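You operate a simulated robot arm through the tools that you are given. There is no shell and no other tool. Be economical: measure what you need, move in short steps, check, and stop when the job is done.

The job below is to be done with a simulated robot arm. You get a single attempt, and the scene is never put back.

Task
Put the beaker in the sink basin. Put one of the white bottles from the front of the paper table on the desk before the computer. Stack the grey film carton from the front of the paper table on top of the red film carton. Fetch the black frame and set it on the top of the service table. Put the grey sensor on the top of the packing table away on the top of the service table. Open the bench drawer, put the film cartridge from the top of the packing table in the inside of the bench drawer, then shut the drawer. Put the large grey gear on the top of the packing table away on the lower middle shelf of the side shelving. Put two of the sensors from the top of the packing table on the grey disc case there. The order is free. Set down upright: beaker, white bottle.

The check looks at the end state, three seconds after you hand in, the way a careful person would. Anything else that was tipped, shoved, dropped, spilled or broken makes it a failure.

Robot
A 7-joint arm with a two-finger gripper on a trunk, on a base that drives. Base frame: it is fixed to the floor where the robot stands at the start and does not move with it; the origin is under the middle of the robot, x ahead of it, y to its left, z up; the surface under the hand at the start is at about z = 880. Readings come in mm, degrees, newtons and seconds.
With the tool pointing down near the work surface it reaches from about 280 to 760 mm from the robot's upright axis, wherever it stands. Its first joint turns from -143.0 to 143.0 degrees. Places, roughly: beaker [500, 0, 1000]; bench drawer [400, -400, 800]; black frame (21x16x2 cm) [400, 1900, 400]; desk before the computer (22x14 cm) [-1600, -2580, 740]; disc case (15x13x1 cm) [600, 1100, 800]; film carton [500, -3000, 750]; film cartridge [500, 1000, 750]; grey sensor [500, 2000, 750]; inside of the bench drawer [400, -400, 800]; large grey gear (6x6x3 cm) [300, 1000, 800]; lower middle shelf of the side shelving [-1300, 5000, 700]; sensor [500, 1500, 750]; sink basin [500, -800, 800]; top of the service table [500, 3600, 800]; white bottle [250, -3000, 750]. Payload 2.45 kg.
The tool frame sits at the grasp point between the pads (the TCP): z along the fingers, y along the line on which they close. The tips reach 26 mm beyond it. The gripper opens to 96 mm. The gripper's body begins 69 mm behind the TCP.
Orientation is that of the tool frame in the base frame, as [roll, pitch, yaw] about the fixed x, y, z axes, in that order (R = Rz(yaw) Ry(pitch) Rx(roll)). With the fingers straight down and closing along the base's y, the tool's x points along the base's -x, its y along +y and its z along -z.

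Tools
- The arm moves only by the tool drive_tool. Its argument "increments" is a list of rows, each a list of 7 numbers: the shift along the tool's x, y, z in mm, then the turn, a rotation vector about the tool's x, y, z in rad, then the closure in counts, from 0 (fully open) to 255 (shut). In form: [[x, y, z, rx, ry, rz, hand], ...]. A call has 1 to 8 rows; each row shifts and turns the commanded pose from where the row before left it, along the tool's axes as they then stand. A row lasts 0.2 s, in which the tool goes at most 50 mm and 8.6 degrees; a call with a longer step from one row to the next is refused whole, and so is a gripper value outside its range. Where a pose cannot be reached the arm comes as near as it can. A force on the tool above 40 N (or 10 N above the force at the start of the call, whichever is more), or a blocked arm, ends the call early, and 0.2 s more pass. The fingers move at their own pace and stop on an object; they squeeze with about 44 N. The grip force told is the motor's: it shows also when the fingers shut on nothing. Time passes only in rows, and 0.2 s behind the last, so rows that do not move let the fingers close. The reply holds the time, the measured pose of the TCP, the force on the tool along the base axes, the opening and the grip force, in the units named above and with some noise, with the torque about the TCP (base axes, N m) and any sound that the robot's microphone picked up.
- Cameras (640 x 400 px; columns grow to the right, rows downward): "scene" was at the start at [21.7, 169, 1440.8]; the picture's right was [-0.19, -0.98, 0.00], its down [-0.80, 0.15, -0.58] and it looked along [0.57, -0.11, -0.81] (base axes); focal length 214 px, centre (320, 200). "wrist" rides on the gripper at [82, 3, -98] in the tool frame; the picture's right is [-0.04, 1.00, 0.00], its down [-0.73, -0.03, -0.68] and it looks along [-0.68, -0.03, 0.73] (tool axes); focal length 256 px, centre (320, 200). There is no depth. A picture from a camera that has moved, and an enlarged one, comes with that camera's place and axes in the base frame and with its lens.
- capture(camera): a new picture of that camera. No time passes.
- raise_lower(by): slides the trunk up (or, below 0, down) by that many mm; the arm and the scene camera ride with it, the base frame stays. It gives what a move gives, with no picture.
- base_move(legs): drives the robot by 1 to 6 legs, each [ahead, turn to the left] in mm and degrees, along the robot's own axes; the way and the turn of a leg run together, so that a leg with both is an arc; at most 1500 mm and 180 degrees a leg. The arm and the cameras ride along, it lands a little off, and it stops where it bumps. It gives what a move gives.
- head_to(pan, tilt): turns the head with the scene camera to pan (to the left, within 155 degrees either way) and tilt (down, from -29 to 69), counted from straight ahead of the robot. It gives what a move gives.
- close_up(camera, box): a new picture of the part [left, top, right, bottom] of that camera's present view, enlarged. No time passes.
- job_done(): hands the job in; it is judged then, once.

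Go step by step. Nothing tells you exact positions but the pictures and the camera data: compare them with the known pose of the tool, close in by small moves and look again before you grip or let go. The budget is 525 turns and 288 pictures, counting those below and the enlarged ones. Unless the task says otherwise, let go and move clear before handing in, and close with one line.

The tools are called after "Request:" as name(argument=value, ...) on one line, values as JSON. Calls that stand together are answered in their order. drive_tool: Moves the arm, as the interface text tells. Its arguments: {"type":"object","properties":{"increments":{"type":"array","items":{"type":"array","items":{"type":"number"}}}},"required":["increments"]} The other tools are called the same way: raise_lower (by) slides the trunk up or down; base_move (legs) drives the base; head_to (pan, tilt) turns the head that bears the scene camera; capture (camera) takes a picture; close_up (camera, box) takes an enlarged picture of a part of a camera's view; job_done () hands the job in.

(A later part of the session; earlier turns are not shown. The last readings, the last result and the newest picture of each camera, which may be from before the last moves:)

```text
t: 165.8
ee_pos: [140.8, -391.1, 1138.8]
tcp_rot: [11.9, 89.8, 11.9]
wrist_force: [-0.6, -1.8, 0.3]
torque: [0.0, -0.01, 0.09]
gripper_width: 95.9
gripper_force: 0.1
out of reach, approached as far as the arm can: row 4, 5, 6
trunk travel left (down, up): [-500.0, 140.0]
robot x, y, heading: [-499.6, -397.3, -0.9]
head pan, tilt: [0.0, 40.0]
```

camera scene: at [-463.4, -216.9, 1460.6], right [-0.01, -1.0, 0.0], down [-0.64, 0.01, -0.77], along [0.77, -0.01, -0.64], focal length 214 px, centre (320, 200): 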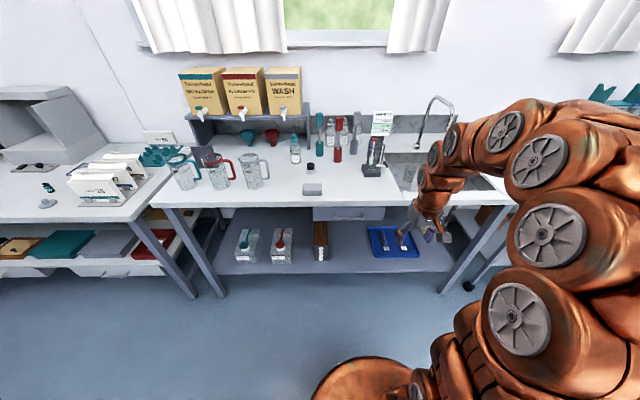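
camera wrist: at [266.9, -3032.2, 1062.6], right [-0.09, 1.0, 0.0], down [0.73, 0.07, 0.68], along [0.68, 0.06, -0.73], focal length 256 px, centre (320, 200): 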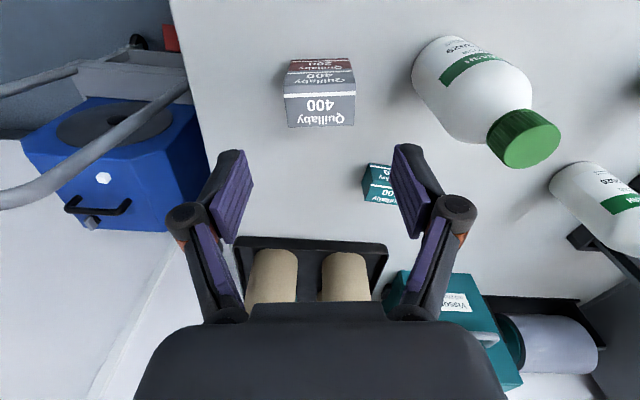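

The forward-pointing pose is nearly reachable. I'll roll the tool toward vertical jaws and see how the arm copes.

Request:
drive_tool(increments=[[0, 0, 0, 0, 0, 0.145, 0], [0, 0, 0, 0, 0, 0.145, 0], [0, 0, 0, 0, 0, 0.145, 0], [0, 0, 0, 0, 0, 0.145, 0], [0, 0, 0, 0, 0, 0.145, 0], [0, 0, 0, 0, 0, 0.145, 0]])

Request:
drive_tool(increments=[[0, 0, 0, 0, 0, 0.145, 0], [0, 0, 0, 0, 0, 0.145, 0], [0, 0, 0, 0, 0, 0.145, 0], [0, 0, 0, 0, 0, 0.145, 0], [0, 0, 0, 0, 0, 0.12, 0]])

Request:
capture(camera="scene")

```text
t: 167.2
ee_pos: [140.3, -390.4, 1138.7]
tcp_rot: [90.0, 39.9, 90.0]
wrist_force: [-0.1, 0.5, -0.4]
torque: [0.01, -0.02, 0.0]
gripper_width: 95.5
gripper_force: 0.0
trunk travel left (down, up): [-500.0, 140.0]
robot x, y, heading: [-503.4, -398.7, -0.5]
head pan, tilt: [0.0, 40.0]
```

```text
t: 168.4
ee_pos: [140.1, -390.4, 1138.3]
tcp_rot: [89.9, -0.1, 89.8]
wrist_force: [0.6, 0.0, -0.6]
torque: [-0.02, -0.03, -0.02]
gripper_width: 96.0
gripper_force: 0.2
trunk travel left (down, up): [-500.0, 140.0]
robot x, y, heading: [-497.9, -399.8, -0.6]
head pan, tilt: [0.0, 40.0]
```

```text
217 pictures are left
camera scene: at [-463.4, -216.8, 1460.7], right [-0.01, -1.0, 0.0], down [-0.64, 0.01, -0.77], along [0.77, -0.01, -0.64], focal length 214 px, centre (320, 200)
```

scene: 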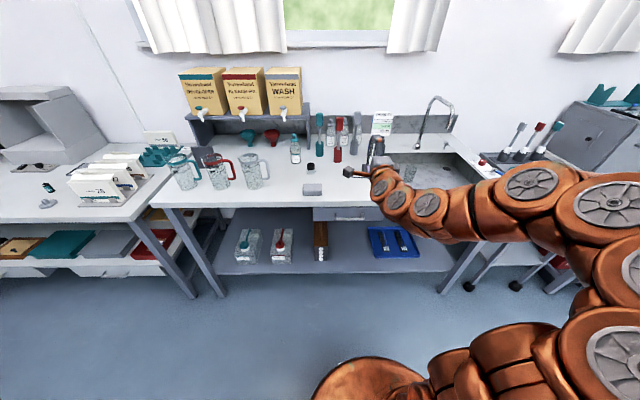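

The tool points forward now with the jaws vertical. I'll lower the trunk by 330 to the handle's height; the hand is well in front of the bench.

Request:
raise_lower(by=-330)

Request:
capture(camera="scene")

Request:
capture(camera="wrist")

```text
t: 171.7
ee_pos: [140.5, -391.5, 808.5]
tcp_rot: [90.0, 0.0, 89.9]
wrist_force: [-0.9, -0.6, -0.9]
torque: [0.0, 0.0, -0.05]
gripper_width: 95.9
gripper_force: 0.0
trunk travel left (down, up): [-170.0, 470.0]
robot x, y, heading: [-500.1, -396.7, -0.6]
head pan, tilt: [0.0, 40.0]
```

```text
216 pictures are left
camera scene: at [-463.4, -216.8, 1130.7], right [-0.01, -1.0, 0.0], down [-0.64, 0.01, -0.77], along [0.77, -0.01, -0.64], focal length 214 px, centre (320, 200)
```

scene: 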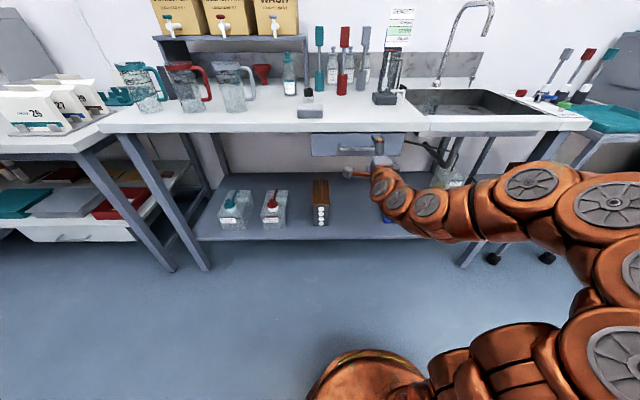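

```text
215 pictures are left
camera wrist: at [42.1, -309.3, 811.5], right [0.0, -0.04, 1.0], down [-0.68, -0.73, -0.03], along [0.73, -0.68, -0.03], focal length 256 px, centre (320, 200)
```

wrist: 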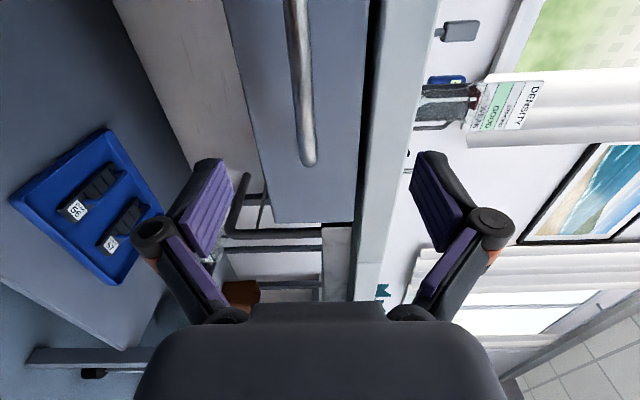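

The handle bar is at about x 205, z 797, y −288 to −421. I'll partly close the jaws, align with its middle and approach in steps.

Request:
drive_tool(increments=[[19, -6, 0, 0, 0, 0, 130], [19, -6, 0, 0, 0, 0, 130], [0, 0, 0, 0, 0, 0, 130]])

Request:
capture(camera="wrist")

```text
t: 172.5
ee_pos: [140.8, -352.4, 798.0]
tcp_rot: [90.0, 0.0, 89.9]
wrist_force: [-0.6, -0.5, -0.2]
torque: [0.0, -0.03, 0.01]
gripper_width: 47.0
gripper_force: 0.0
trunk travel left (down, up): [-170.0, 470.0]
robot x, y, heading: [-500.4, -397.9, -0.6]
head pan, tilt: [0.0, 40.0]
```

```text
214 pictures are left
camera wrist: at [41.8, -270.4, 800.0], right [0.0, -0.04, 1.0], down [-0.68, -0.73, -0.03], along [0.73, -0.68, -0.03], focal length 256 px, centre (320, 200)
```

wrist: 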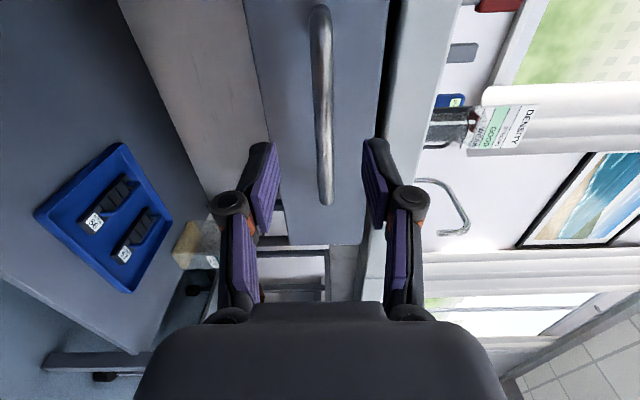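

The bar is centred between the jaws. I'll advance 54 mm and check.

Request:
drive_tool(increments=[[0, 0, 20, 0, 0, 0, 130], [0, 0, 20, 0, 0, 0, 130], [0, 0, 14, 0, 0, 0, 130], [0, 0, 0, 0, 0, 0, 130]])

Request:
capture(camera="wrist")

```text
t: 173.5
ee_pos: [195.3, -353.2, 795.8]
tcp_rot: [90.0, 0.0, 89.9]
wrist_force: [0.0, 0.4, -0.2]
torque: [0.01, 0.02, 0.03]
gripper_width: 46.7
gripper_force: 0.2
trunk travel left (down, up): [-170.0, 470.0]
robot x, y, heading: [-500.8, -398.2, -0.4]
head pan, tilt: [0.0, 40.0]
```

```text
213 pictures are left
camera wrist: at [96.6, -271.2, 799.8], right [0.0, -0.04, 1.0], down [-0.68, -0.73, -0.03], along [0.73, -0.68, -0.03], focal length 256 px, centre (320, 200)
```

wrist: 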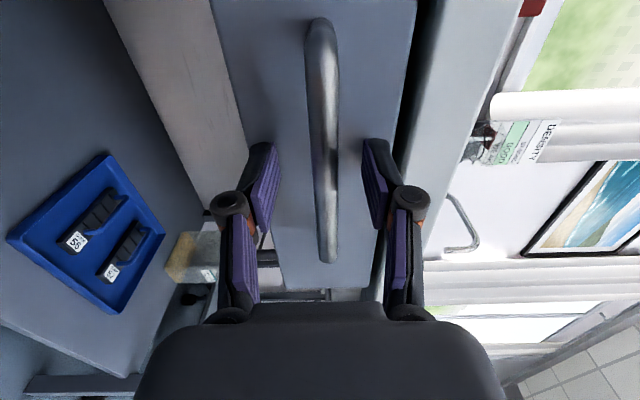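

The bar lies between the pads. I'll close on it.

Request:
drive_tool(increments=[[0, 0, 3, 0, 0, 0, 255], [0, 0, 0, 0, 0, 0, 255], [0, 0, 0, 0, 0, 0, 255], [0, 0, 0, 0, 0, 0, 255]])

Request:
drive_tool(increments=[[0, 0, -10, 0, 0, 0, 255], [0, 0, -20, 0, 0, 0, 255], [0, 0, -20, 0, 0, 0, 255], [0, 0, 0, 0, 0, 0, 255]])

Request:
capture(camera="wrist")

```text
t: 174.5
ee_pos: [196.9, -352.8, 800.0]
tcp_rot: [89.7, 0.1, 89.9]
wrist_force: [4.4, 4.1, 24.1]
torque: [0.01, 0.1, 0.15]
gripper_width: 10.3
gripper_force: 37.2
trunk travel left (down, up): [-170.0, 470.0]
robot x, y, heading: [-499.0, -400.8, -0.9]
head pan, tilt: [0.0, 40.0]
```

```text
t: 175.3
ee_pos: [150.0, -353.1, 800.6]
tcp_rot: [89.5, 0.1, 89.9]
wrist_force: [0.9, 1.4, 10.8]
torque: [0.0, 0.0, 0.38]
gripper_width: 10.1
gripper_force: 37.4
trunk travel left (down, up): [-170.0, 470.0]
robot x, y, heading: [-497.0, -395.4, -0.6]
head pan, tilt: [0.0, 40.0]
stopped in row 4: the force on the tool passed its limit at 40 N (the readings are from after the stop); the commanded pose is now the measured one
```

```text
212 pictures are left
camera wrist: at [51.5, -271.3, 801.7], right [-0.01, -0.04, 1.0], down [-0.68, -0.73, -0.03], along [0.73, -0.68, -0.02], focal length 256 px, centre (320, 200)
```

wrist: 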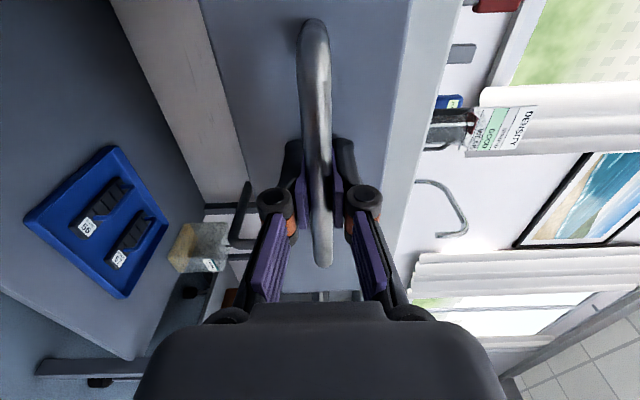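

The drawer is sliding out. I'll pull it further by backing the base 170 mm.

Request:
base_move(legs=[[-170, 0]])

Request:
capture(camera="scene")

Request:
capture(camera="wrist")

```text
t: 176.8
ee_pos: [-19.6, -353.7, 799.6]
tcp_rot: [89.6, -0.1, 89.7]
wrist_force: [-0.3, -16.3, 17.2]
torque: [-0.06, 0.08, -0.62]
gripper_width: 10.2
gripper_force: 37.7
trunk travel left (down, up): [-170.0, 470.0]
robot x, y, heading: [-670.8, -395.1, -0.9]
head pan, tilt: [0.0, 40.0]
```

```text
211 pictures are left
camera scene: at [-633.1, -215.6, 1130.9], right [-0.01, -1.0, 0.0], down [-0.64, 0.01, -0.77], along [0.77, -0.01, -0.64], focal length 214 px, centre (320, 200)
```

scene: 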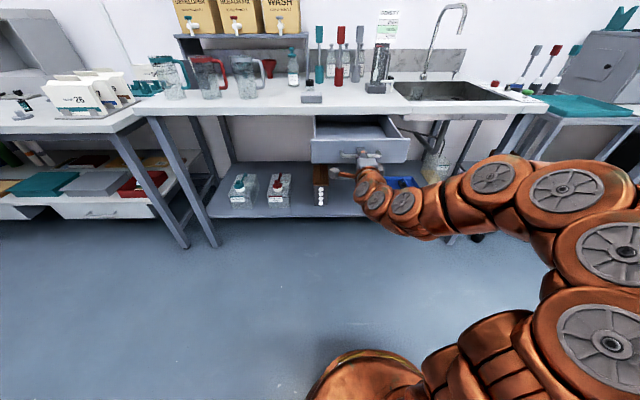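

```text
210 pictures are left
camera wrist: at [-117.5, -271.2, 802.1], right [-0.01, -0.04, 1.0], down [-0.68, -0.73, -0.03], along [0.73, -0.68, -0.02], focal length 256 px, centre (320, 200)
```

wrist: 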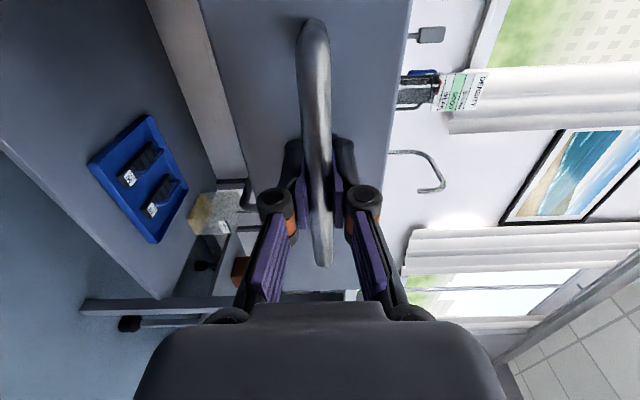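

The drawer is open about 215 mm. I'll release the handle, back off and raise.

Request:
drive_tool(increments=[[0, 0, 0, 0, 0, 0, 200], [0, 0, 0, 0, 0, 0, 130], [0, 0, 0, 0, 0, 0, 130], [0, 0, -20, 0, 0, 0, 130], [0, 0, -30, 0, 0, 0, 130], [0, 0, -30, 0, 0, 0, 130]])

Request:
base_move(legs=[[-150, 0]])

Request:
raise_lower(by=330)

Request:
capture(camera="scene")

```text
t: 178.2
ee_pos: [-47.5, -343.5, 821.7]
tcp_rot: [89.9, 0.1, 89.7]
wrist_force: [2.3, 0.7, -12.1]
torque: [0.04, 0.17, 0.15]
gripper_width: 54.3
gripper_force: 5.4
out of reach, approached as far as the arm can: row 4, 5, 6
trunk travel left (down, up): [-170.0, 470.0]
robot x, y, heading: [-666.5, -400.1, -0.8]
head pan, tilt: [0.0, 40.0]
```

```text
t: 179.5
ee_pos: [-199.3, -341.6, 824.7]
tcp_rot: [89.7, 0.0, 89.8]
wrist_force: [-0.6, 0.0, 0.7]
torque: [-0.01, 0.01, -0.01]
gripper_width: 47.1
gripper_force: 0.0
trunk travel left (down, up): [-170.0, 470.0]
robot x, y, heading: [-820.3, -394.5, -0.8]
head pan, tilt: [0.0, 40.0]
```

```text
t: 182.8
ee_pos: [-199.5, -341.3, 1153.5]
tcp_rot: [89.6, 0.1, 89.6]
wrist_force: [-0.8, -0.7, -0.7]
torque: [0.0, 0.0, 0.05]
gripper_width: 46.9
gripper_force: 0.1
trunk travel left (down, up): [-500.0, 140.0]
robot x, y, heading: [-822.8, -394.5, -0.8]
head pan, tilt: [0.0, 40.0]
```

```text
209 pictures are left
camera scene: at [-783.8, -212.8, 1460.6], right [-0.01, -1.0, 0.0], down [-0.64, 0.01, -0.77], along [0.77, -0.01, -0.64], focal length 214 px, centre (320, 200)
```

scene: 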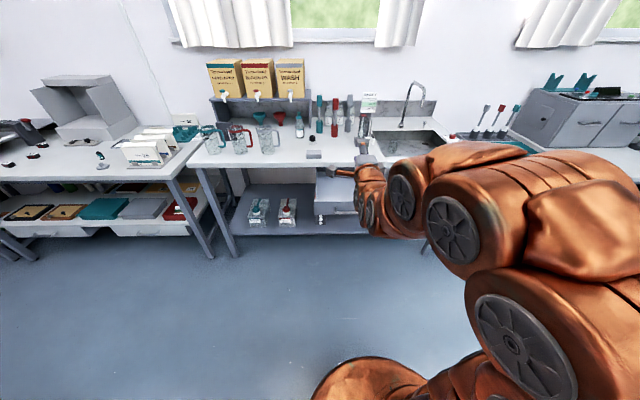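

I'll turn the tool back to pointing down, rolling and then pitching.

Request:
drive_tool(increments=[[0, 0, 0, 0, 0, -0.145, 100], [0, 0, 0, 0, 0, -0.145, 50], [0, 0, 0, 0, 0, -0.145, 0], [0, 0, 0, 0, 0, -0.145, 0], [0, 0, 0, 0, 0, -0.145, 0], [0, 0, 0, 0, 0, -0.145, 0], [0, 0, 0, 0, 0, -0.145, 0], [0, 0, 0, 0, 0, -0.145, 0]])

Request:
drive_tool(increments=[[0, 0, 0, 0, 0, -0.145, 0], [0, 0, 0, 0, 0, -0.145, 0], [0, 0, 0, 0, 0, -0.12, 0], [0, 0, 0, 0, 0.145, 0, 0], [0, 0, 0, 0, 0.145, 0, 0], [0, 0, 0, 0, 0.145, 0, 0], [0, 0, 0, 0, 0.145, 0, 0], [0, 0, 0, 0, 0.145, 0, 0]])

Request:
drive_tool(increments=[[0, 0, 0, 0, 0.145, 0, 0], [0, 0, 0, 0, 0.145, 0, 0], [0, 0, 0, 0, 0.145, 0, 0], [0, 0, 0, 0, 0.145, 0, 0], [0, 0, 0, 0, 0.145, 0, 0], [0, 0, 0, 0, 0.12, 0, 0]])

Request:
capture(camera="scene")

```text
t: 184.6
ee_pos: [-199.4, -341.2, 1153.2]
tcp_rot: [89.3, 66.6, 89.0]
wrist_force: [-0.8, 0.1, 0.1]
torque: [-0.02, 0.01, -0.01]
gripper_width: 96.2
gripper_force: 0.0
trunk travel left (down, up): [-500.0, 140.0]
robot x, y, heading: [-821.1, -394.4, -0.8]
head pan, tilt: [0.0, 40.0]
```

```text
t: 186.4
ee_pos: [-199.7, -341.9, 1154.6]
tcp_rot: [179.9, 48.7, 179.6]
wrist_force: [-0.8, -0.7, 0.2]
torque: [0.05, 0.0, 0.0]
gripper_width: 95.9
gripper_force: 0.1
trunk travel left (down, up): [-500.0, 140.0]
robot x, y, heading: [-825.2, -393.0, -0.6]
head pan, tilt: [0.0, 40.0]
```

```text
t: 187.8
ee_pos: [-212.9, -349.4, 1130.0]
tcp_rot: [180.0, 0.1, 179.7]
wrist_force: [-0.5, 0.3, 0.0]
torque: [0.0, -0.01, -0.03]
gripper_width: 95.8
gripper_force: 0.0
out of reach, approached as far as the arm can: row 6
trunk travel left (down, up): [-500.0, 140.0]
robot x, y, heading: [-821.9, -395.6, -0.8]
head pan, tilt: [0.0, 40.0]
```

```text
208 pictures are left
camera scene: at [-783.9, -212.7, 1460.6], right [-0.01, -1.0, 0.0], down [-0.64, 0.01, -0.77], along [0.77, -0.01, -0.64], focal length 214 px, centre (320, 200)
```

scene: 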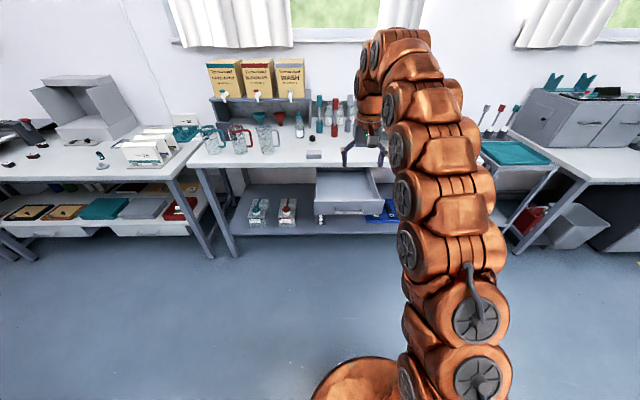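

The drawer is open. I'll tuck the hand in a little and drive to the packing table at y ≈ 1000.

Request:
drive_tool(increments=[[45, 0, 0, 0, 0, 0, 0], [45, 0, 0, 0, 0, 0, 0], [45, 0, 0, 0, 0, 0, 0]])

Request:
base_move(legs=[[370, 0], [0, 90], [1400, 0], [0, -89]])

Request:
head_to(pan=0, tilt=40)

Request:
capture(camera="scene")

```text
t: 188.6
ee_pos: [-347.6, -348.6, 1125.8]
tcp_rot: [179.8, 0.5, 179.7]
wrist_force: [0.1, -0.9, -0.2]
torque: [0.02, 0.06, -0.02]
gripper_width: 95.9
gripper_force: 0.0
trunk travel left (down, up): [-500.0, 140.0]
robot x, y, heading: [-825.9, -393.5, -0.7]
head pan, tilt: [0.0, 40.0]
```

```text
t: 205.2
ee_pos: [30.3, 1078.4, 1126.7]
tcp_rot: [179.9, 0.3, -178.0]
wrist_force: [-0.1, -0.3, 0.3]
torque: [-0.04, -0.03, -0.01]
gripper_width: 95.9
gripper_force: 0.0
trunk travel left (down, up): [-500.0, 140.0]
robot x, y, heading: [-438.5, 1012.0, 1.8]
head pan, tilt: [0.0, 40.0]
```

```text
t: 205.8
ee_pos: [31.4, 1078.9, 1125.6]
tcp_rot: [180.0, 0.4, -177.9]
wrist_force: [-0.4, 0.5, 0.1]
torque: [-0.01, 0.01, -0.01]
gripper_width: 95.9
gripper_force: 0.0
trunk travel left (down, up): [-500.0, 140.0]
robot x, y, heading: [-436.2, 1013.5, 1.4]
head pan, tilt: [0.0, 40.0]
```

```text
207 pictures are left
camera scene: at [-410.5, 1195.9, 1460.7], right [0.03, -1.0, 0.0], down [-0.64, -0.02, -0.77], along [0.77, 0.02, -0.64], focal length 214 px, centre (320, 200)
```

scene: 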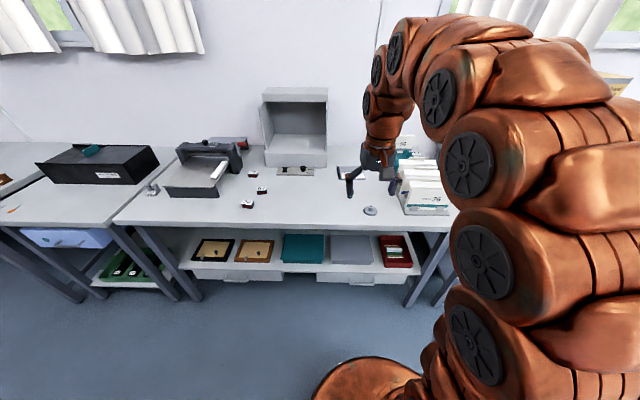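

Request:
close_up(camera="scene", box=[220, 130, 460, 280])

Request:
close_up(camera="scene", box=[0, 120, 260, 290])

Request:
capture(camera="wrist")

```text
2.67 times, centred on (340, 205) of scene
camera zoom: at [-410.5, 1195.9, 1460.7], right [0.03, -1.0, 0.0], down [-0.64, -0.02, -0.77], along [0.77, 0.02, -0.64], focal length 572 px, centre (267, 187)
```

zoom: 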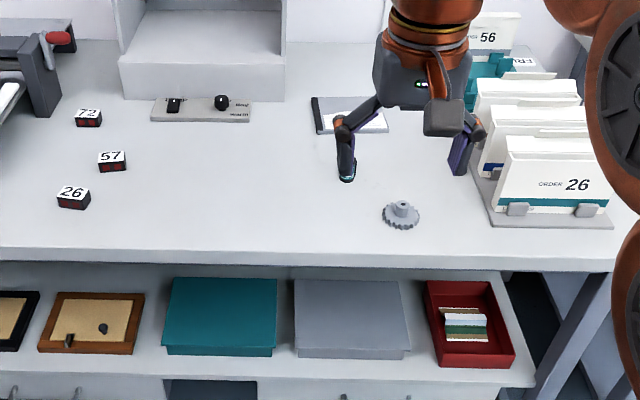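

```text
2.35 times, centred on (130, 205) of scene
camera zoom: at [-410.5, 1195.9, 1460.7], right [0.03, -1.0, 0.0], down [-0.64, -0.02, -0.77], along [0.77, 0.02, -0.64], focal length 505 px, centre (767, 188)
```

zoom: 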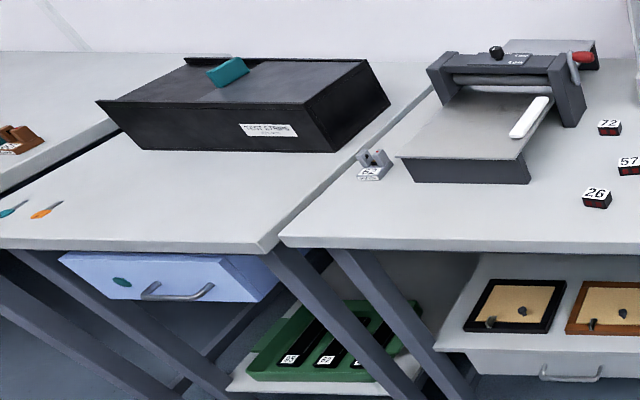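

```text
204 pictures are left
camera wrist: at [-51.4, 1078.5, 1223.2], right [0.0, 1.0, 0.0], down [0.73, 0.0, 0.68], along [0.68, 0.0, -0.73], focal length 256 px, centre (320, 200)
```

wrist: 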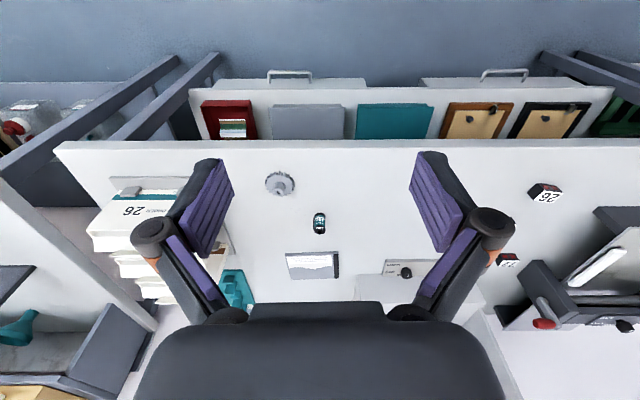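

I see the gear, the small cartridge, the disc case and three sensors (72, 57, 26); the grey sensor and black frame are further left. I'll reposition to reach both the sensors and the disc case.

Request:
base_move(legs=[[0, 88], [270, 0], [0, -90], [380, 0]])

Request:
capture(camera="scene")

Request:
capture(camera="wrist")

```text
t: 217.2
ee_pos: [420.9, 1340.8, 1125.5]
tcp_rot: [179.9, 0.4, -178.9]
wrist_force: [0.3, 1.2, -0.3]
torque: [-0.03, -0.01, 0.05]
gripper_width: 95.9
gripper_force: 0.0
trunk travel left (down, up): [-500.0, 140.0]
robot x, y, heading: [-55.4, 1284.0, 0.4]
head pan, tilt: [0.0, 40.0]
```

```text
203 pictures are left
camera scene: at [-18.2, 1467.6, 1460.7], right [0.01, -1.0, 0.0], down [-0.64, -0.01, -0.77], along [0.77, 0.01, -0.64], focal length 214 px, centre (320, 200)
```

scene: 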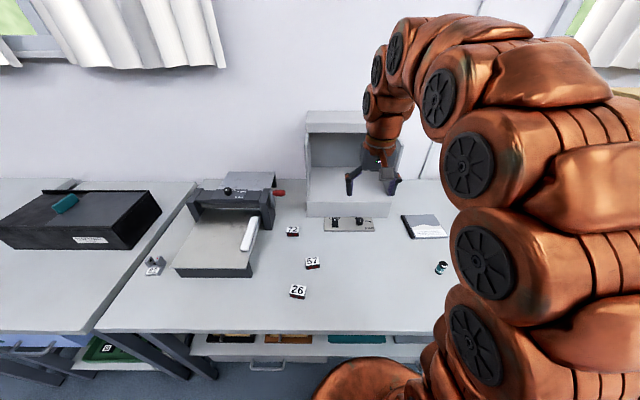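

```text
202 pictures are left
camera wrist: at [338.6, 1343.5, 1223.3], right [0.02, 1.0, 0.0], down [0.73, -0.02, 0.68], along [0.68, -0.02, -0.73], focal length 256 px, centre (320, 200)
```

wrist: 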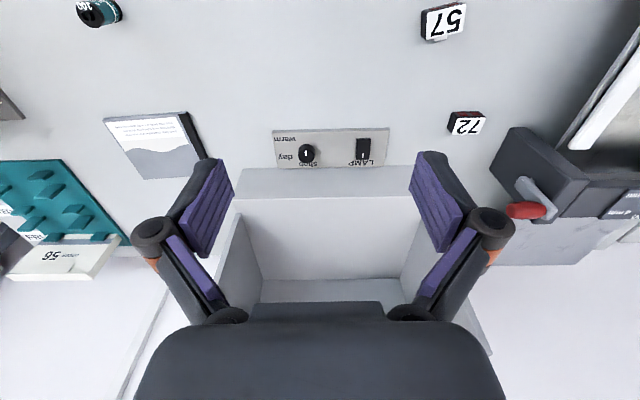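

The sensor 57 is near (397, 1494) with its top near z 849. I'll move above it.

Request:
drive_tool(increments=[[6, 38, 10, 0, 0, 0, 0], [5, 38, 20, 0, 0, 0, 0], [5, 38, 20, 0, 0, 0, 0], [5, 38, 20, 0, 0, 0, 0], [0, 0, 45, 0, 0, 0, 0], [0, 0, 45, 0, 0, 0, 0]])

Request:
capture(camera="wrist")

Request:
close_up(camera="scene", box=[240, 200, 400, 320])

```text
t: 218.6
ee_pos: [398.9, 1491.3, 965.5]
tcp_rot: [-180.0, 0.2, -179.1]
wrist_force: [-0.3, 0.1, -0.5]
torque: [0.01, 0.02, -0.01]
gripper_width: 95.8
gripper_force: 0.0
trunk travel left (down, up): [-500.0, 140.0]
robot x, y, heading: [-52.1, 1287.2, 0.7]
head pan, tilt: [0.0, 40.0]
```

```text
201 pictures are left
camera wrist: at [317.2, 1494.4, 1062.0], right [0.02, 1.0, 0.0], down [0.73, -0.02, 0.68], along [0.68, -0.02, -0.73], focal length 256 px, centre (320, 200)
```

wrist: 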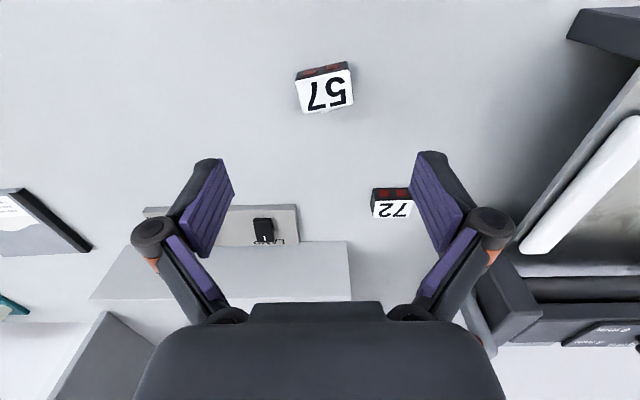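

```text
3.33 times, centred on (320, 260) of scene
camera zoom: at [-18.3, 1467.6, 1460.7], right [0.01, -1.0, 0.0], down [-0.64, -0.01, -0.77], along [0.77, 0.01, -0.64], focal length 715 px, centre (320, 0)
```

zoom: 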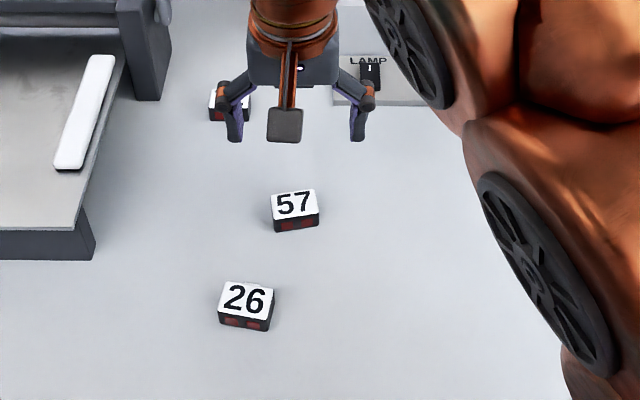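

I'll rotate about 9° to match the sensor, come lower and look again.

Request:
drive_tool(increments=[[5, 4, 20, 0, 0, -0.075, 0], [0, 0, 30, 0, 0, -0.075, 0], [0, 0, 15, 0, 0, 0, 0], [0, 0, 0, 0, 0, 0, 0]])

Request:
capture(camera="wrist")

```text
t: 219.6
ee_pos: [393.0, 1498.7, 902.3]
tcp_rot: [180.0, 0.4, -170.4]
wrist_force: [0.1, 0.0, 0.0]
torque: [-0.07, -0.01, 0.0]
gripper_width: 95.9
gripper_force: 0.0
trunk travel left (down, up): [-500.0, 140.0]
robot x, y, heading: [-53.7, 1282.1, 0.4]
head pan, tilt: [0.0, 40.0]
```

```text
199 pictures are left
camera wrist: at [312.2, 1488.1, 997.7], right [-0.13, 0.99, 0.0], down [0.72, 0.09, 0.68], along [0.68, 0.09, -0.73], focal length 256 px, centre (320, 200)
```

wrist: 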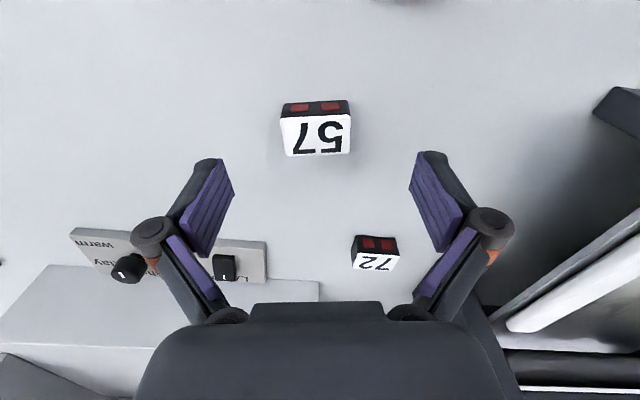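

It's aligned. I'll descend another 35 mm and look again for height.

Request:
drive_tool(increments=[[-5, -2, 20, 0, 0, 0, 0], [0, 0, 15, 0, 0, 0, 0], [0, 0, 0, 0, 0, 0, 0]])

Request:
close_up(camera="wrist", box=[200, 80, 440, 260])

Request:
close_up(camera="scene", box=[260, 200, 380, 300])

```text
t: 220.4
ee_pos: [398.7, 1496.9, 865.6]
tcp_rot: [-180.0, 0.4, -170.4]
wrist_force: [0.6, 0.6, 1.3]
torque: [-0.03, 0.0, 0.0]
gripper_width: 95.8
gripper_force: 0.2
trunk travel left (down, up): [-500.0, 140.0]
robot x, y, heading: [-50.2, 1285.4, 0.6]
head pan, tilt: [0.0, 40.0]
```

```text
2.22 times, centred on (320, 170) of wrist
camera zoom: at [317.8, 1487.4, 962.4], right [-0.13, 0.99, 0.0], down [0.72, 0.09, 0.68], along [0.68, 0.09, -0.73], focal length 569 px, centre (320, 267)
```

zoom: 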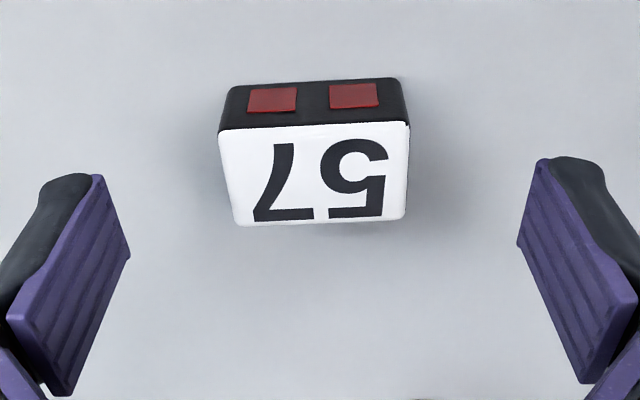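

```text
4.00 times, centred on (320, 250) of scene
camera zoom: at [-18.1, 1467.7, 1460.7], right [0.01, -1.0, 0.0], down [-0.64, -0.01, -0.77], along [0.77, 0.01, -0.64], focal length 858 px, centre (320, 0)
```

zoom: 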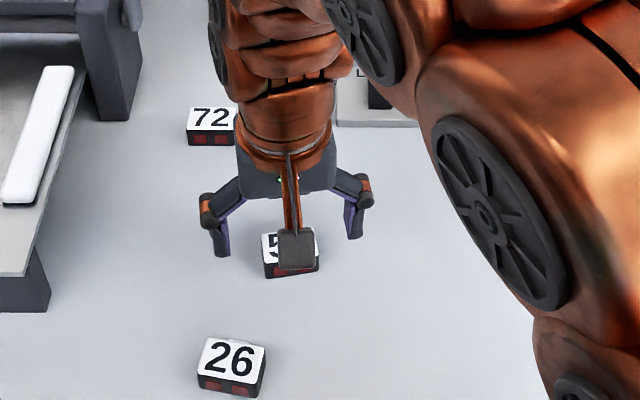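

The sensor's top is at z ≈ 846 and the table at about 825. I'll go down 10 mm with a 3 mm correction and grip.

Request:
drive_tool(increments=[[3, -1, 6, 0, 0, 0, 0], [0, 0, 4, 0, 0, 0, 0], [0, 0, 0, 0, 0, 0, 0], [0, 0, 0, 0, 0, 0, 255], [0, 0, 0, 0, 0, 0, 255], [0, 0, 0, 0, 0, 0, 255], [0, 0, 0, 0, 0, 0, 255], [0, 0, 0, 0, 0, 0, 255]])

Request:
drive_tool(increments=[[0, 0, -20, 0, 0, 0, 255], [0, 0, -40, 0, 0, 0, 255], [0, 0, -40, 0, 0, 0, 255], [0, 0, 0, 0, 0, 0, 255]])

Request:
capture(camera="wrist")

```text
t: 222.2
ee_pos: [396.3, 1495.7, 857.7]
tcp_rot: [180.0, 0.4, -170.5]
wrist_force: [-1.2, -0.5, 2.6]
torque: [-0.01, 0.02, -0.02]
gripper_width: 44.6
gripper_force: 44.9
trunk travel left (down, up): [-500.0, 140.0]
robot x, y, heading: [-49.9, 1286.9, 0.3]
head pan, tilt: [0.0, 40.0]
```

```text
t: 223.2
ee_pos: [397.1, 1495.2, 955.9]
tcp_rot: [-180.0, 0.4, -170.4]
wrist_force: [-0.4, -0.1, -0.3]
torque: [0.03, 0.01, 0.03]
gripper_width: 44.6
gripper_force: 43.8
trunk travel left (down, up): [-500.0, 140.0]
robot x, y, heading: [-49.6, 1285.7, 0.8]
head pan, tilt: [0.0, 40.0]
```

```text
196 pictures are left
camera wrist: at [316.0, 1484.9, 1053.2], right [-0.13, 0.99, 0.0], down [0.72, 0.09, 0.68], along [0.68, 0.09, -0.73], focal length 256 px, centre (320, 200)
```

wrist: 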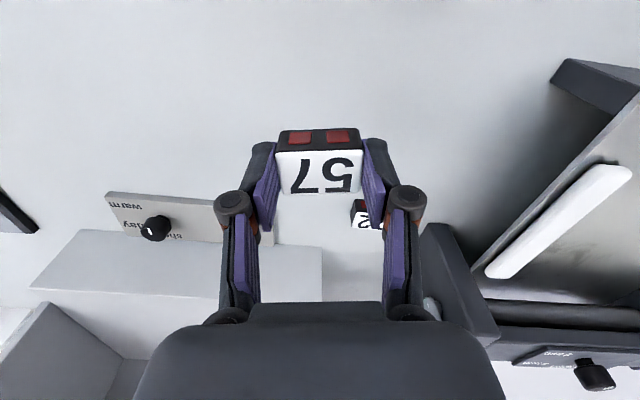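

Sensor 57 is held. I'll lift, straighten and travel to the disc case near (566, 1053).

Request:
drive_tool(increments=[[0, 0, -45, 0, 0, 0.08, 255], [0, 0, -45, 0, 0, 0.085, 255], [0, -45, 0, 0, 0, 0, 255], [0, -45, 0, 0, 0, 0, 255], [0, -45, 0, 0, 0, 0, 255], [0, -45, 0, 0, 0, 0, 255], [0, -45, 0, 0, 0, 0, 255], [0, -45, 0, 0, 0, 0, 255]])

Request:
drive_tool(increments=[[-20, -45, 0, 0, 0, 0, 255], [-20, -45, 0, 0, 0, 0, 255], [-40, -15, 0, 0, 0, 0, 255], [-40, -15, 0, 0, 0, 0, 255]])

Request:
capture(camera="wrist")

Request:
head_to(pan=-15, tilt=45)

Request:
capture(camera="scene")

```text
t: 225.0
ee_pos: [398.6, 1225.6, 1045.6]
tcp_rot: [179.9, 0.4, -179.9]
wrist_force: [1.2, 1.3, -0.2]
torque: [-0.03, -0.01, -0.01]
gripper_width: 44.6
gripper_force: 43.6
trunk travel left (down, up): [-500.0, 140.0]
robot x, y, heading: [-53.1, 1286.3, 0.3]
head pan, tilt: [0.0, 40.0]
```

```text
t: 226.0
ee_pos: [515.2, 1105.9, 1048.9]
tcp_rot: [-180.0, 0.4, -179.9]
wrist_force: [0.0, 0.0, -0.2]
torque: [-0.01, -0.07, 0.01]
gripper_width: 44.5
gripper_force: 44.1
trunk travel left (down, up): [-500.0, 140.0]
robot x, y, heading: [-51.2, 1287.7, 0.6]
head pan, tilt: [0.0, 40.0]
```

```text
195 pictures are left
camera wrist: at [434.1, 1110.0, 1145.8], right [0.04, 1.0, 0.0], down [0.73, -0.03, 0.68], along [0.68, -0.02, -0.73], focal length 256 px, centre (320, 200)
```

wrist: 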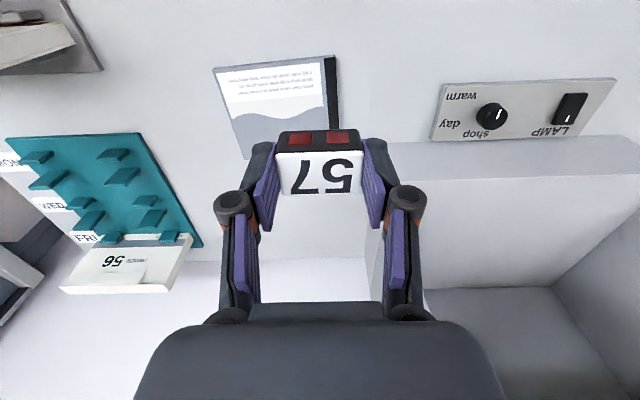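

```text
t: 226.7
ee_pos: [514.9, 1106.6, 1050.4]
tcp_rot: [180.0, 0.3, -179.8]
wrist_force: [-0.9, -0.3, -1.0]
torque: [0.01, 0.0, 0.0]
gripper_width: 44.7
gripper_force: 43.4
trunk travel left (down, up): [-500.0, 140.0]
robot x, y, heading: [-54.5, 1284.7, 0.3]
head pan, tilt: [-15.0, 45.0]
```

```text
194 pictures are left
camera scene: at [-24.3, 1446.4, 1453.4], right [-0.25, -0.97, 0.0], down [-0.68, 0.18, -0.71], along [0.69, -0.18, -0.71], focal length 214 px, centre (320, 200)
```

scene: 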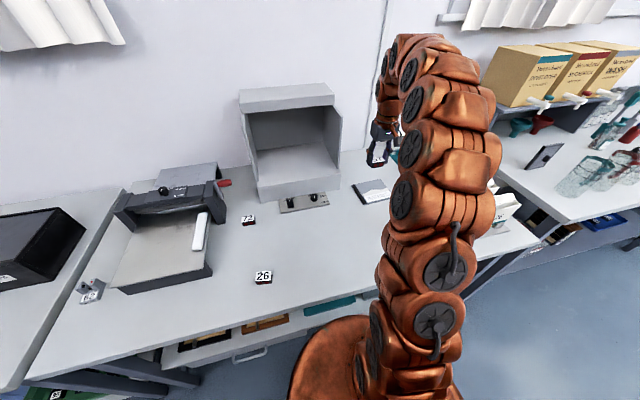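

The disc case spans x 513–642, y 987–1130. I'll place the first sensor at about (600, 1025), leaving room for the second.

Request:
drive_tool(increments=[[-29, -27, 0, 0, 0, 0, 255], [-28, -27, 0, 0, 0, 0, 255], [-28, -27, 30, 0, 0, 0, 255], [0, 0, 40, 0, 0, 0, 255], [0, 0, 40, 0, 0, 0, 255], [0, 0, 40, 0, 0, 0, 255], [0, 0, 0, 0, 0, 0, 255]])

Request:
capture(camera="wrist")

Request:
close_up(camera="scene", box=[320, 120, 440, 220])

```text
t: 228.3
ee_pos: [599.5, 1025.6, 897.9]
tcp_rot: [-179.9, 0.4, -179.9]
wrist_force: [-0.3, 0.1, -0.4]
torque: [0.03, 0.0, -0.03]
gripper_width: 44.5
gripper_force: 44.2
trunk travel left (down, up): [-500.0, 140.0]
robot x, y, heading: [-52.5, 1284.7, 0.5]
head pan, tilt: [-15.0, 45.0]
```

```text
193 pictures are left
camera wrist: at [518.2, 1028.4, 995.3], right [0.04, 1.0, 0.0], down [0.73, -0.03, 0.68], along [0.68, -0.03, -0.73], focal length 256 px, centre (320, 200)
```

wrist: 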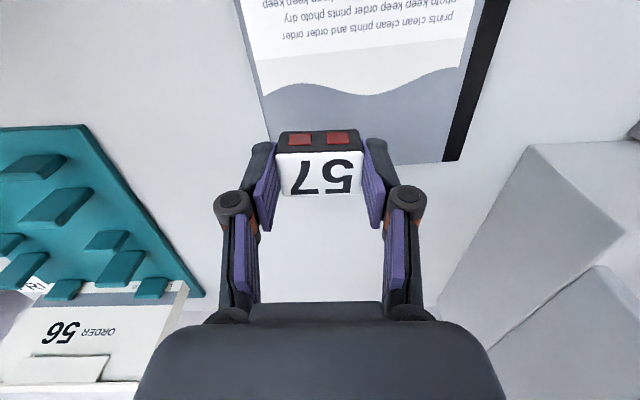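

```text
4.00 times, centred on (380, 170) of scene
camera zoom: at [-24.3, 1446.3, 1453.5], right [-0.25, -0.97, 0.0], down [-0.68, 0.18, -0.71], along [0.68, -0.18, -0.71], focal length 858 px, centre (80, 320)
```

zoom: 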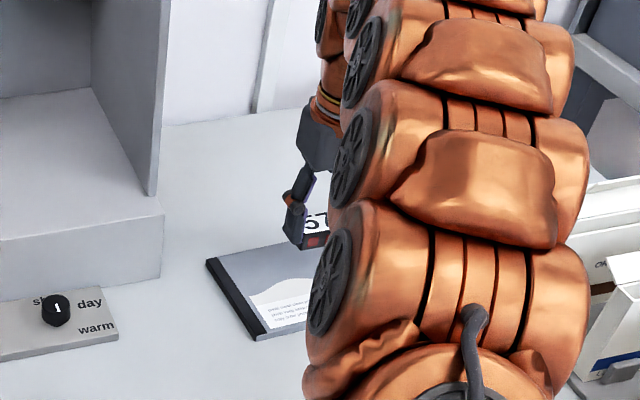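

The case lies under the sensor with good margins. I'll lower to contact.

Request:
drive_tool(increments=[[0, 0, 15, 0, 0, 0, 255], [0, 0, 8, 0, 0, 0, 255], [0, 0, 0, 0, 0, 0, 255]])

Request:
drive_tool(increments=[[0, 0, 4, 0, 0, 0, 255], [0, 0, 0, 0, 0, 0, 255]])

Request:
drive_tool(increments=[[0, 0, 3, 0, 0, 0, 255], [0, 0, 0, 0, 0, 0, 255]])

```text
t: 229.1
ee_pos: [603.4, 1024.7, 875.8]
tcp_rot: [179.9, 0.5, -179.9]
wrist_force: [0.5, -0.3, -0.5]
torque: [-0.03, 0.01, -0.01]
gripper_width: 44.5
gripper_force: 43.9
trunk travel left (down, up): [-500.0, 140.0]
robot x, y, heading: [-51.0, 1283.9, 0.4]
head pan, tilt: [-15.0, 45.0]
```

```text
t: 229.7
ee_pos: [603.4, 1024.2, 870.7]
tcp_rot: [-179.9, 0.4, -179.9]
wrist_force: [0.7, -0.2, -0.6]
torque: [0.01, -0.01, 0.0]
gripper_width: 44.7
gripper_force: 43.9
trunk travel left (down, up): [-500.0, 140.0]
robot x, y, heading: [-51.8, 1284.2, 0.4]
head pan, tilt: [-15.0, 45.0]
```

```text
t: 230.3
ee_pos: [602.7, 1024.8, 867.5]
tcp_rot: [-179.9, 0.4, -179.9]
wrist_force: [-1.0, 0.0, 0.0]
torque: [0.01, -0.04, -0.03]
gripper_width: 44.6
gripper_force: 43.3
trunk travel left (down, up): [-500.0, 140.0]
robot x, y, heading: [-50.9, 1285.3, 0.6]
head pan, tilt: [-15.0, 45.0]
```

Request:
drive_tool(increments=[[0, 0, 2, 0, 0, 0, 255], [0, 0, 0, 0, 0, 0, 255]])

Request:
drive_tool(increments=[[0, 0, 2, 0, 0, 0, 255], [0, 0, 0, 0, 0, 0, 255]])

Request:
drive_tool(increments=[[0, 0, 2, 0, 0, 0, 255], [0, 0, 0, 0, 0, 0, 255]])

Request:
capture(camera="wrist")

```text
t: 230.9
ee_pos: [603.5, 1024.4, 866.8]
tcp_rot: [179.9, 0.5, -179.9]
wrist_force: [1.1, 0.5, 9.6]
torque: [0.03, -0.03, -0.02]
gripper_width: 44.5
gripper_force: 44.0
trunk travel left (down, up): [-500.0, 140.0]
robot x, y, heading: [-48.8, 1289.2, 0.6]
head pan, tilt: [-15.0, 45.0]
```

```text
t: 231.5
ee_pos: [602.5, 1024.0, 865.6]
tcp_rot: [179.9, 0.6, -179.9]
wrist_force: [4.0, 1.8, 29.6]
torque: [0.09, -0.08, -0.02]
gripper_width: 44.6
gripper_force: 43.9
trunk travel left (down, up): [-500.0, 140.0]
robot x, y, heading: [-48.8, 1287.9, 0.4]
head pan, tilt: [-15.0, 45.0]
```

```text
t: 232.1
ee_pos: [601.4, 1024.1, 863.0]
tcp_rot: [-179.9, 0.5, -179.9]
wrist_force: [4.3, 1.2, 36.4]
torque: [0.02, -0.11, -0.04]
gripper_width: 44.6
gripper_force: 44.5
trunk travel left (down, up): [-500.0, 140.0]
robot x, y, heading: [-52.2, 1281.9, 0.3]
head pan, tilt: [-15.0, 45.0]
```

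```text
191 pictures are left
camera wrist: at [519.5, 1027.3, 960.0], right [0.04, 1.0, 0.0], down [0.73, -0.03, 0.69], along [0.69, -0.03, -0.73], focal length 256 px, centre (320, 200)
```

wrist: 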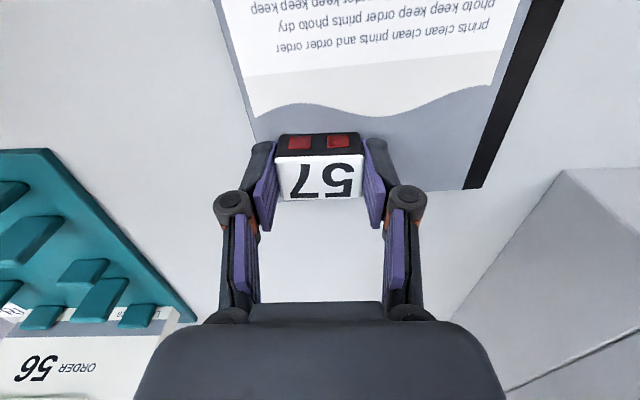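

It's seated on the case. I'll release and lift.

Request:
drive_tool(increments=[[0, 0, -3, 0, 0, 0, 255], [0, 0, 0, 0, 0, 0, 150], [0, 0, 0, 0, 0, 0, 100], [0, 0, 0, 0, 0, 0, 100], [0, 0, -25, 0, 0, 0, 100], [0, 0, -45, 0, 0, 0, 60], [0, 0, -45, 0, 0, 0, 0], [0, 0, -45, 0, 0, 0, 0]])

Request:
capture(camera="wrist")

```text
t: 233.9
ee_pos: [601.1, 1023.5, 1025.4]
tcp_rot: [-179.9, 0.5, -179.9]
wrist_force: [-0.3, 0.9, 0.3]
torque: [-0.01, 0.01, -0.01]
gripper_width: 96.1
gripper_force: 0.0
trunk travel left (down, up): [-500.0, 140.0]
robot x, y, heading: [-51.7, 1285.6, 0.4]
head pan, tilt: [-15.0, 45.0]
```

```text
190 pictures are left
camera wrist: at [517.7, 1027.2, 1122.7], right [0.04, 1.0, 0.0], down [0.73, -0.03, 0.68], along [0.68, -0.03, -0.73], focal length 256 px, centre (320, 200)
```

wrist: 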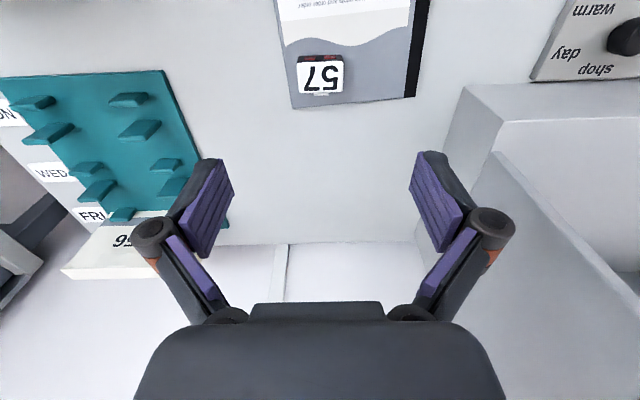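

The first sensor is on the case. I'll move to sensor 26 near (300, 1539).

Request:
drive_tool(increments=[[45, 0, 0, 0, 0, 0, 0], [45, 0, 0, 0, 0, 0, 0], [45, 0, 0, 0, 0, 0, 0], [45, 0, 0, 0, 0, 0, 0], [10, 45, 0, 0, 0, 0, 0], [10, 45, 0, 0, 0, 0, 0], [10, 45, 0, 0, 0, 0, 0], [10, 45, 0, 0, 0, 0, 0]])

Request:
drive_tool(increments=[[10, 45, 0, 0, 0, 0, 0], [10, 45, 0, 0, 0, 0, 0], [10, 45, 0, 0, 0, 0, 0], [10, 45, 0, 0, 0, 0, 0], [10, 45, 0, 0, 0, 0, 0], [10, 45, 0, 0, 0, 0, 0], [5, 45, 0, 0, 0, 0, 0], [0, 15, 40, 0, 0, 0, 0]])

Request:
capture(camera="wrist")

```text
t: 235.7
ee_pos: [379.8, 1202.1, 1018.6]
tcp_rot: [-180.0, 0.3, -179.9]
wrist_force: [1.4, -0.3, 0.2]
torque: [0.06, 0.05, 0.03]
gripper_width: 95.9
gripper_force: 0.0
trunk travel left (down, up): [-500.0, 140.0]
robot x, y, heading: [-47.2, 1285.9, 0.5]
head pan, tilt: [-15.0, 45.0]
```

```text
t: 237.5
ee_pos: [311.9, 1533.0, 981.8]
tcp_rot: [180.0, 0.3, -179.9]
wrist_force: [-0.5, -0.6, 0.6]
torque: [0.0, 0.0, -0.05]
gripper_width: 96.1
gripper_force: 0.1
trunk travel left (down, up): [-500.0, 140.0]
robot x, y, heading: [-49.2, 1282.6, 0.6]
head pan, tilt: [-15.0, 45.0]
```

```text
189 pictures are left
camera wrist: at [230.7, 1536.7, 1078.9], right [0.04, 1.0, 0.0], down [0.73, -0.03, 0.68], along [0.68, -0.03, -0.73], focal length 256 px, centre (320, 200)
```

wrist: 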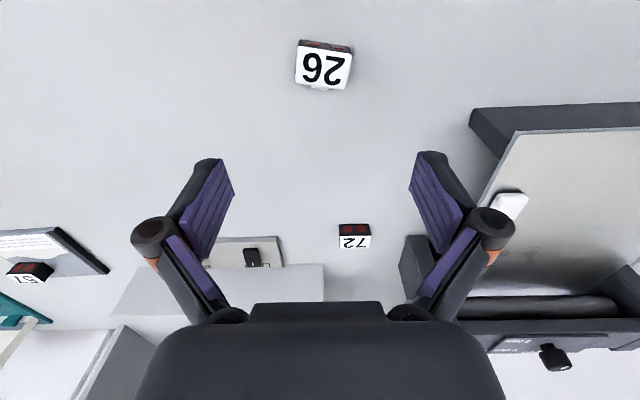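

Sensor 26 is at about (295, 1536), turned about 9° the other way. I'll align and descend to just above it.

Request:
drive_tool(increments=[[17, 3, 20, 0, 0, 0.08, 0], [0, 0, 35, 0, 0, 0.08, 0], [0, 0, 35, 0, 0, 0, 0], [0, 0, 22, 0, 0, 0, 0], [0, 0, 0, 0, 0, 0, 0]])

Request:
capture(camera="wrist")

```text
t: 238.7
ee_pos: [297.4, 1536.0, 871.1]
tcp_rot: [179.8, 0.4, 171.0]
wrist_force: [-0.3, -0.3, 0.3]
torque: [0.0, -0.03, 0.04]
gripper_width: 96.0
gripper_force: 0.1
trunk travel left (down, up): [-500.0, 140.0]
robot x, y, heading: [-51.4, 1286.0, 0.4]
head pan, tilt: [-15.0, 45.0]
```

```text
188 pictures are left
camera wrist: at [217.6, 1552.6, 967.9], right [0.2, 0.98, 0.0], down [0.72, -0.14, 0.68], along [0.67, -0.13, -0.73], focal length 256 px, centre (320, 200)
```

wrist: 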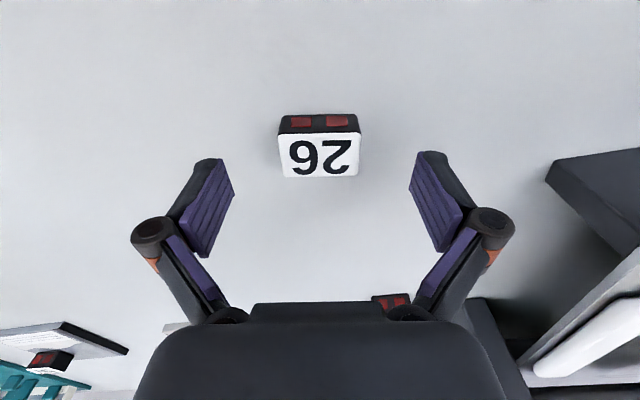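

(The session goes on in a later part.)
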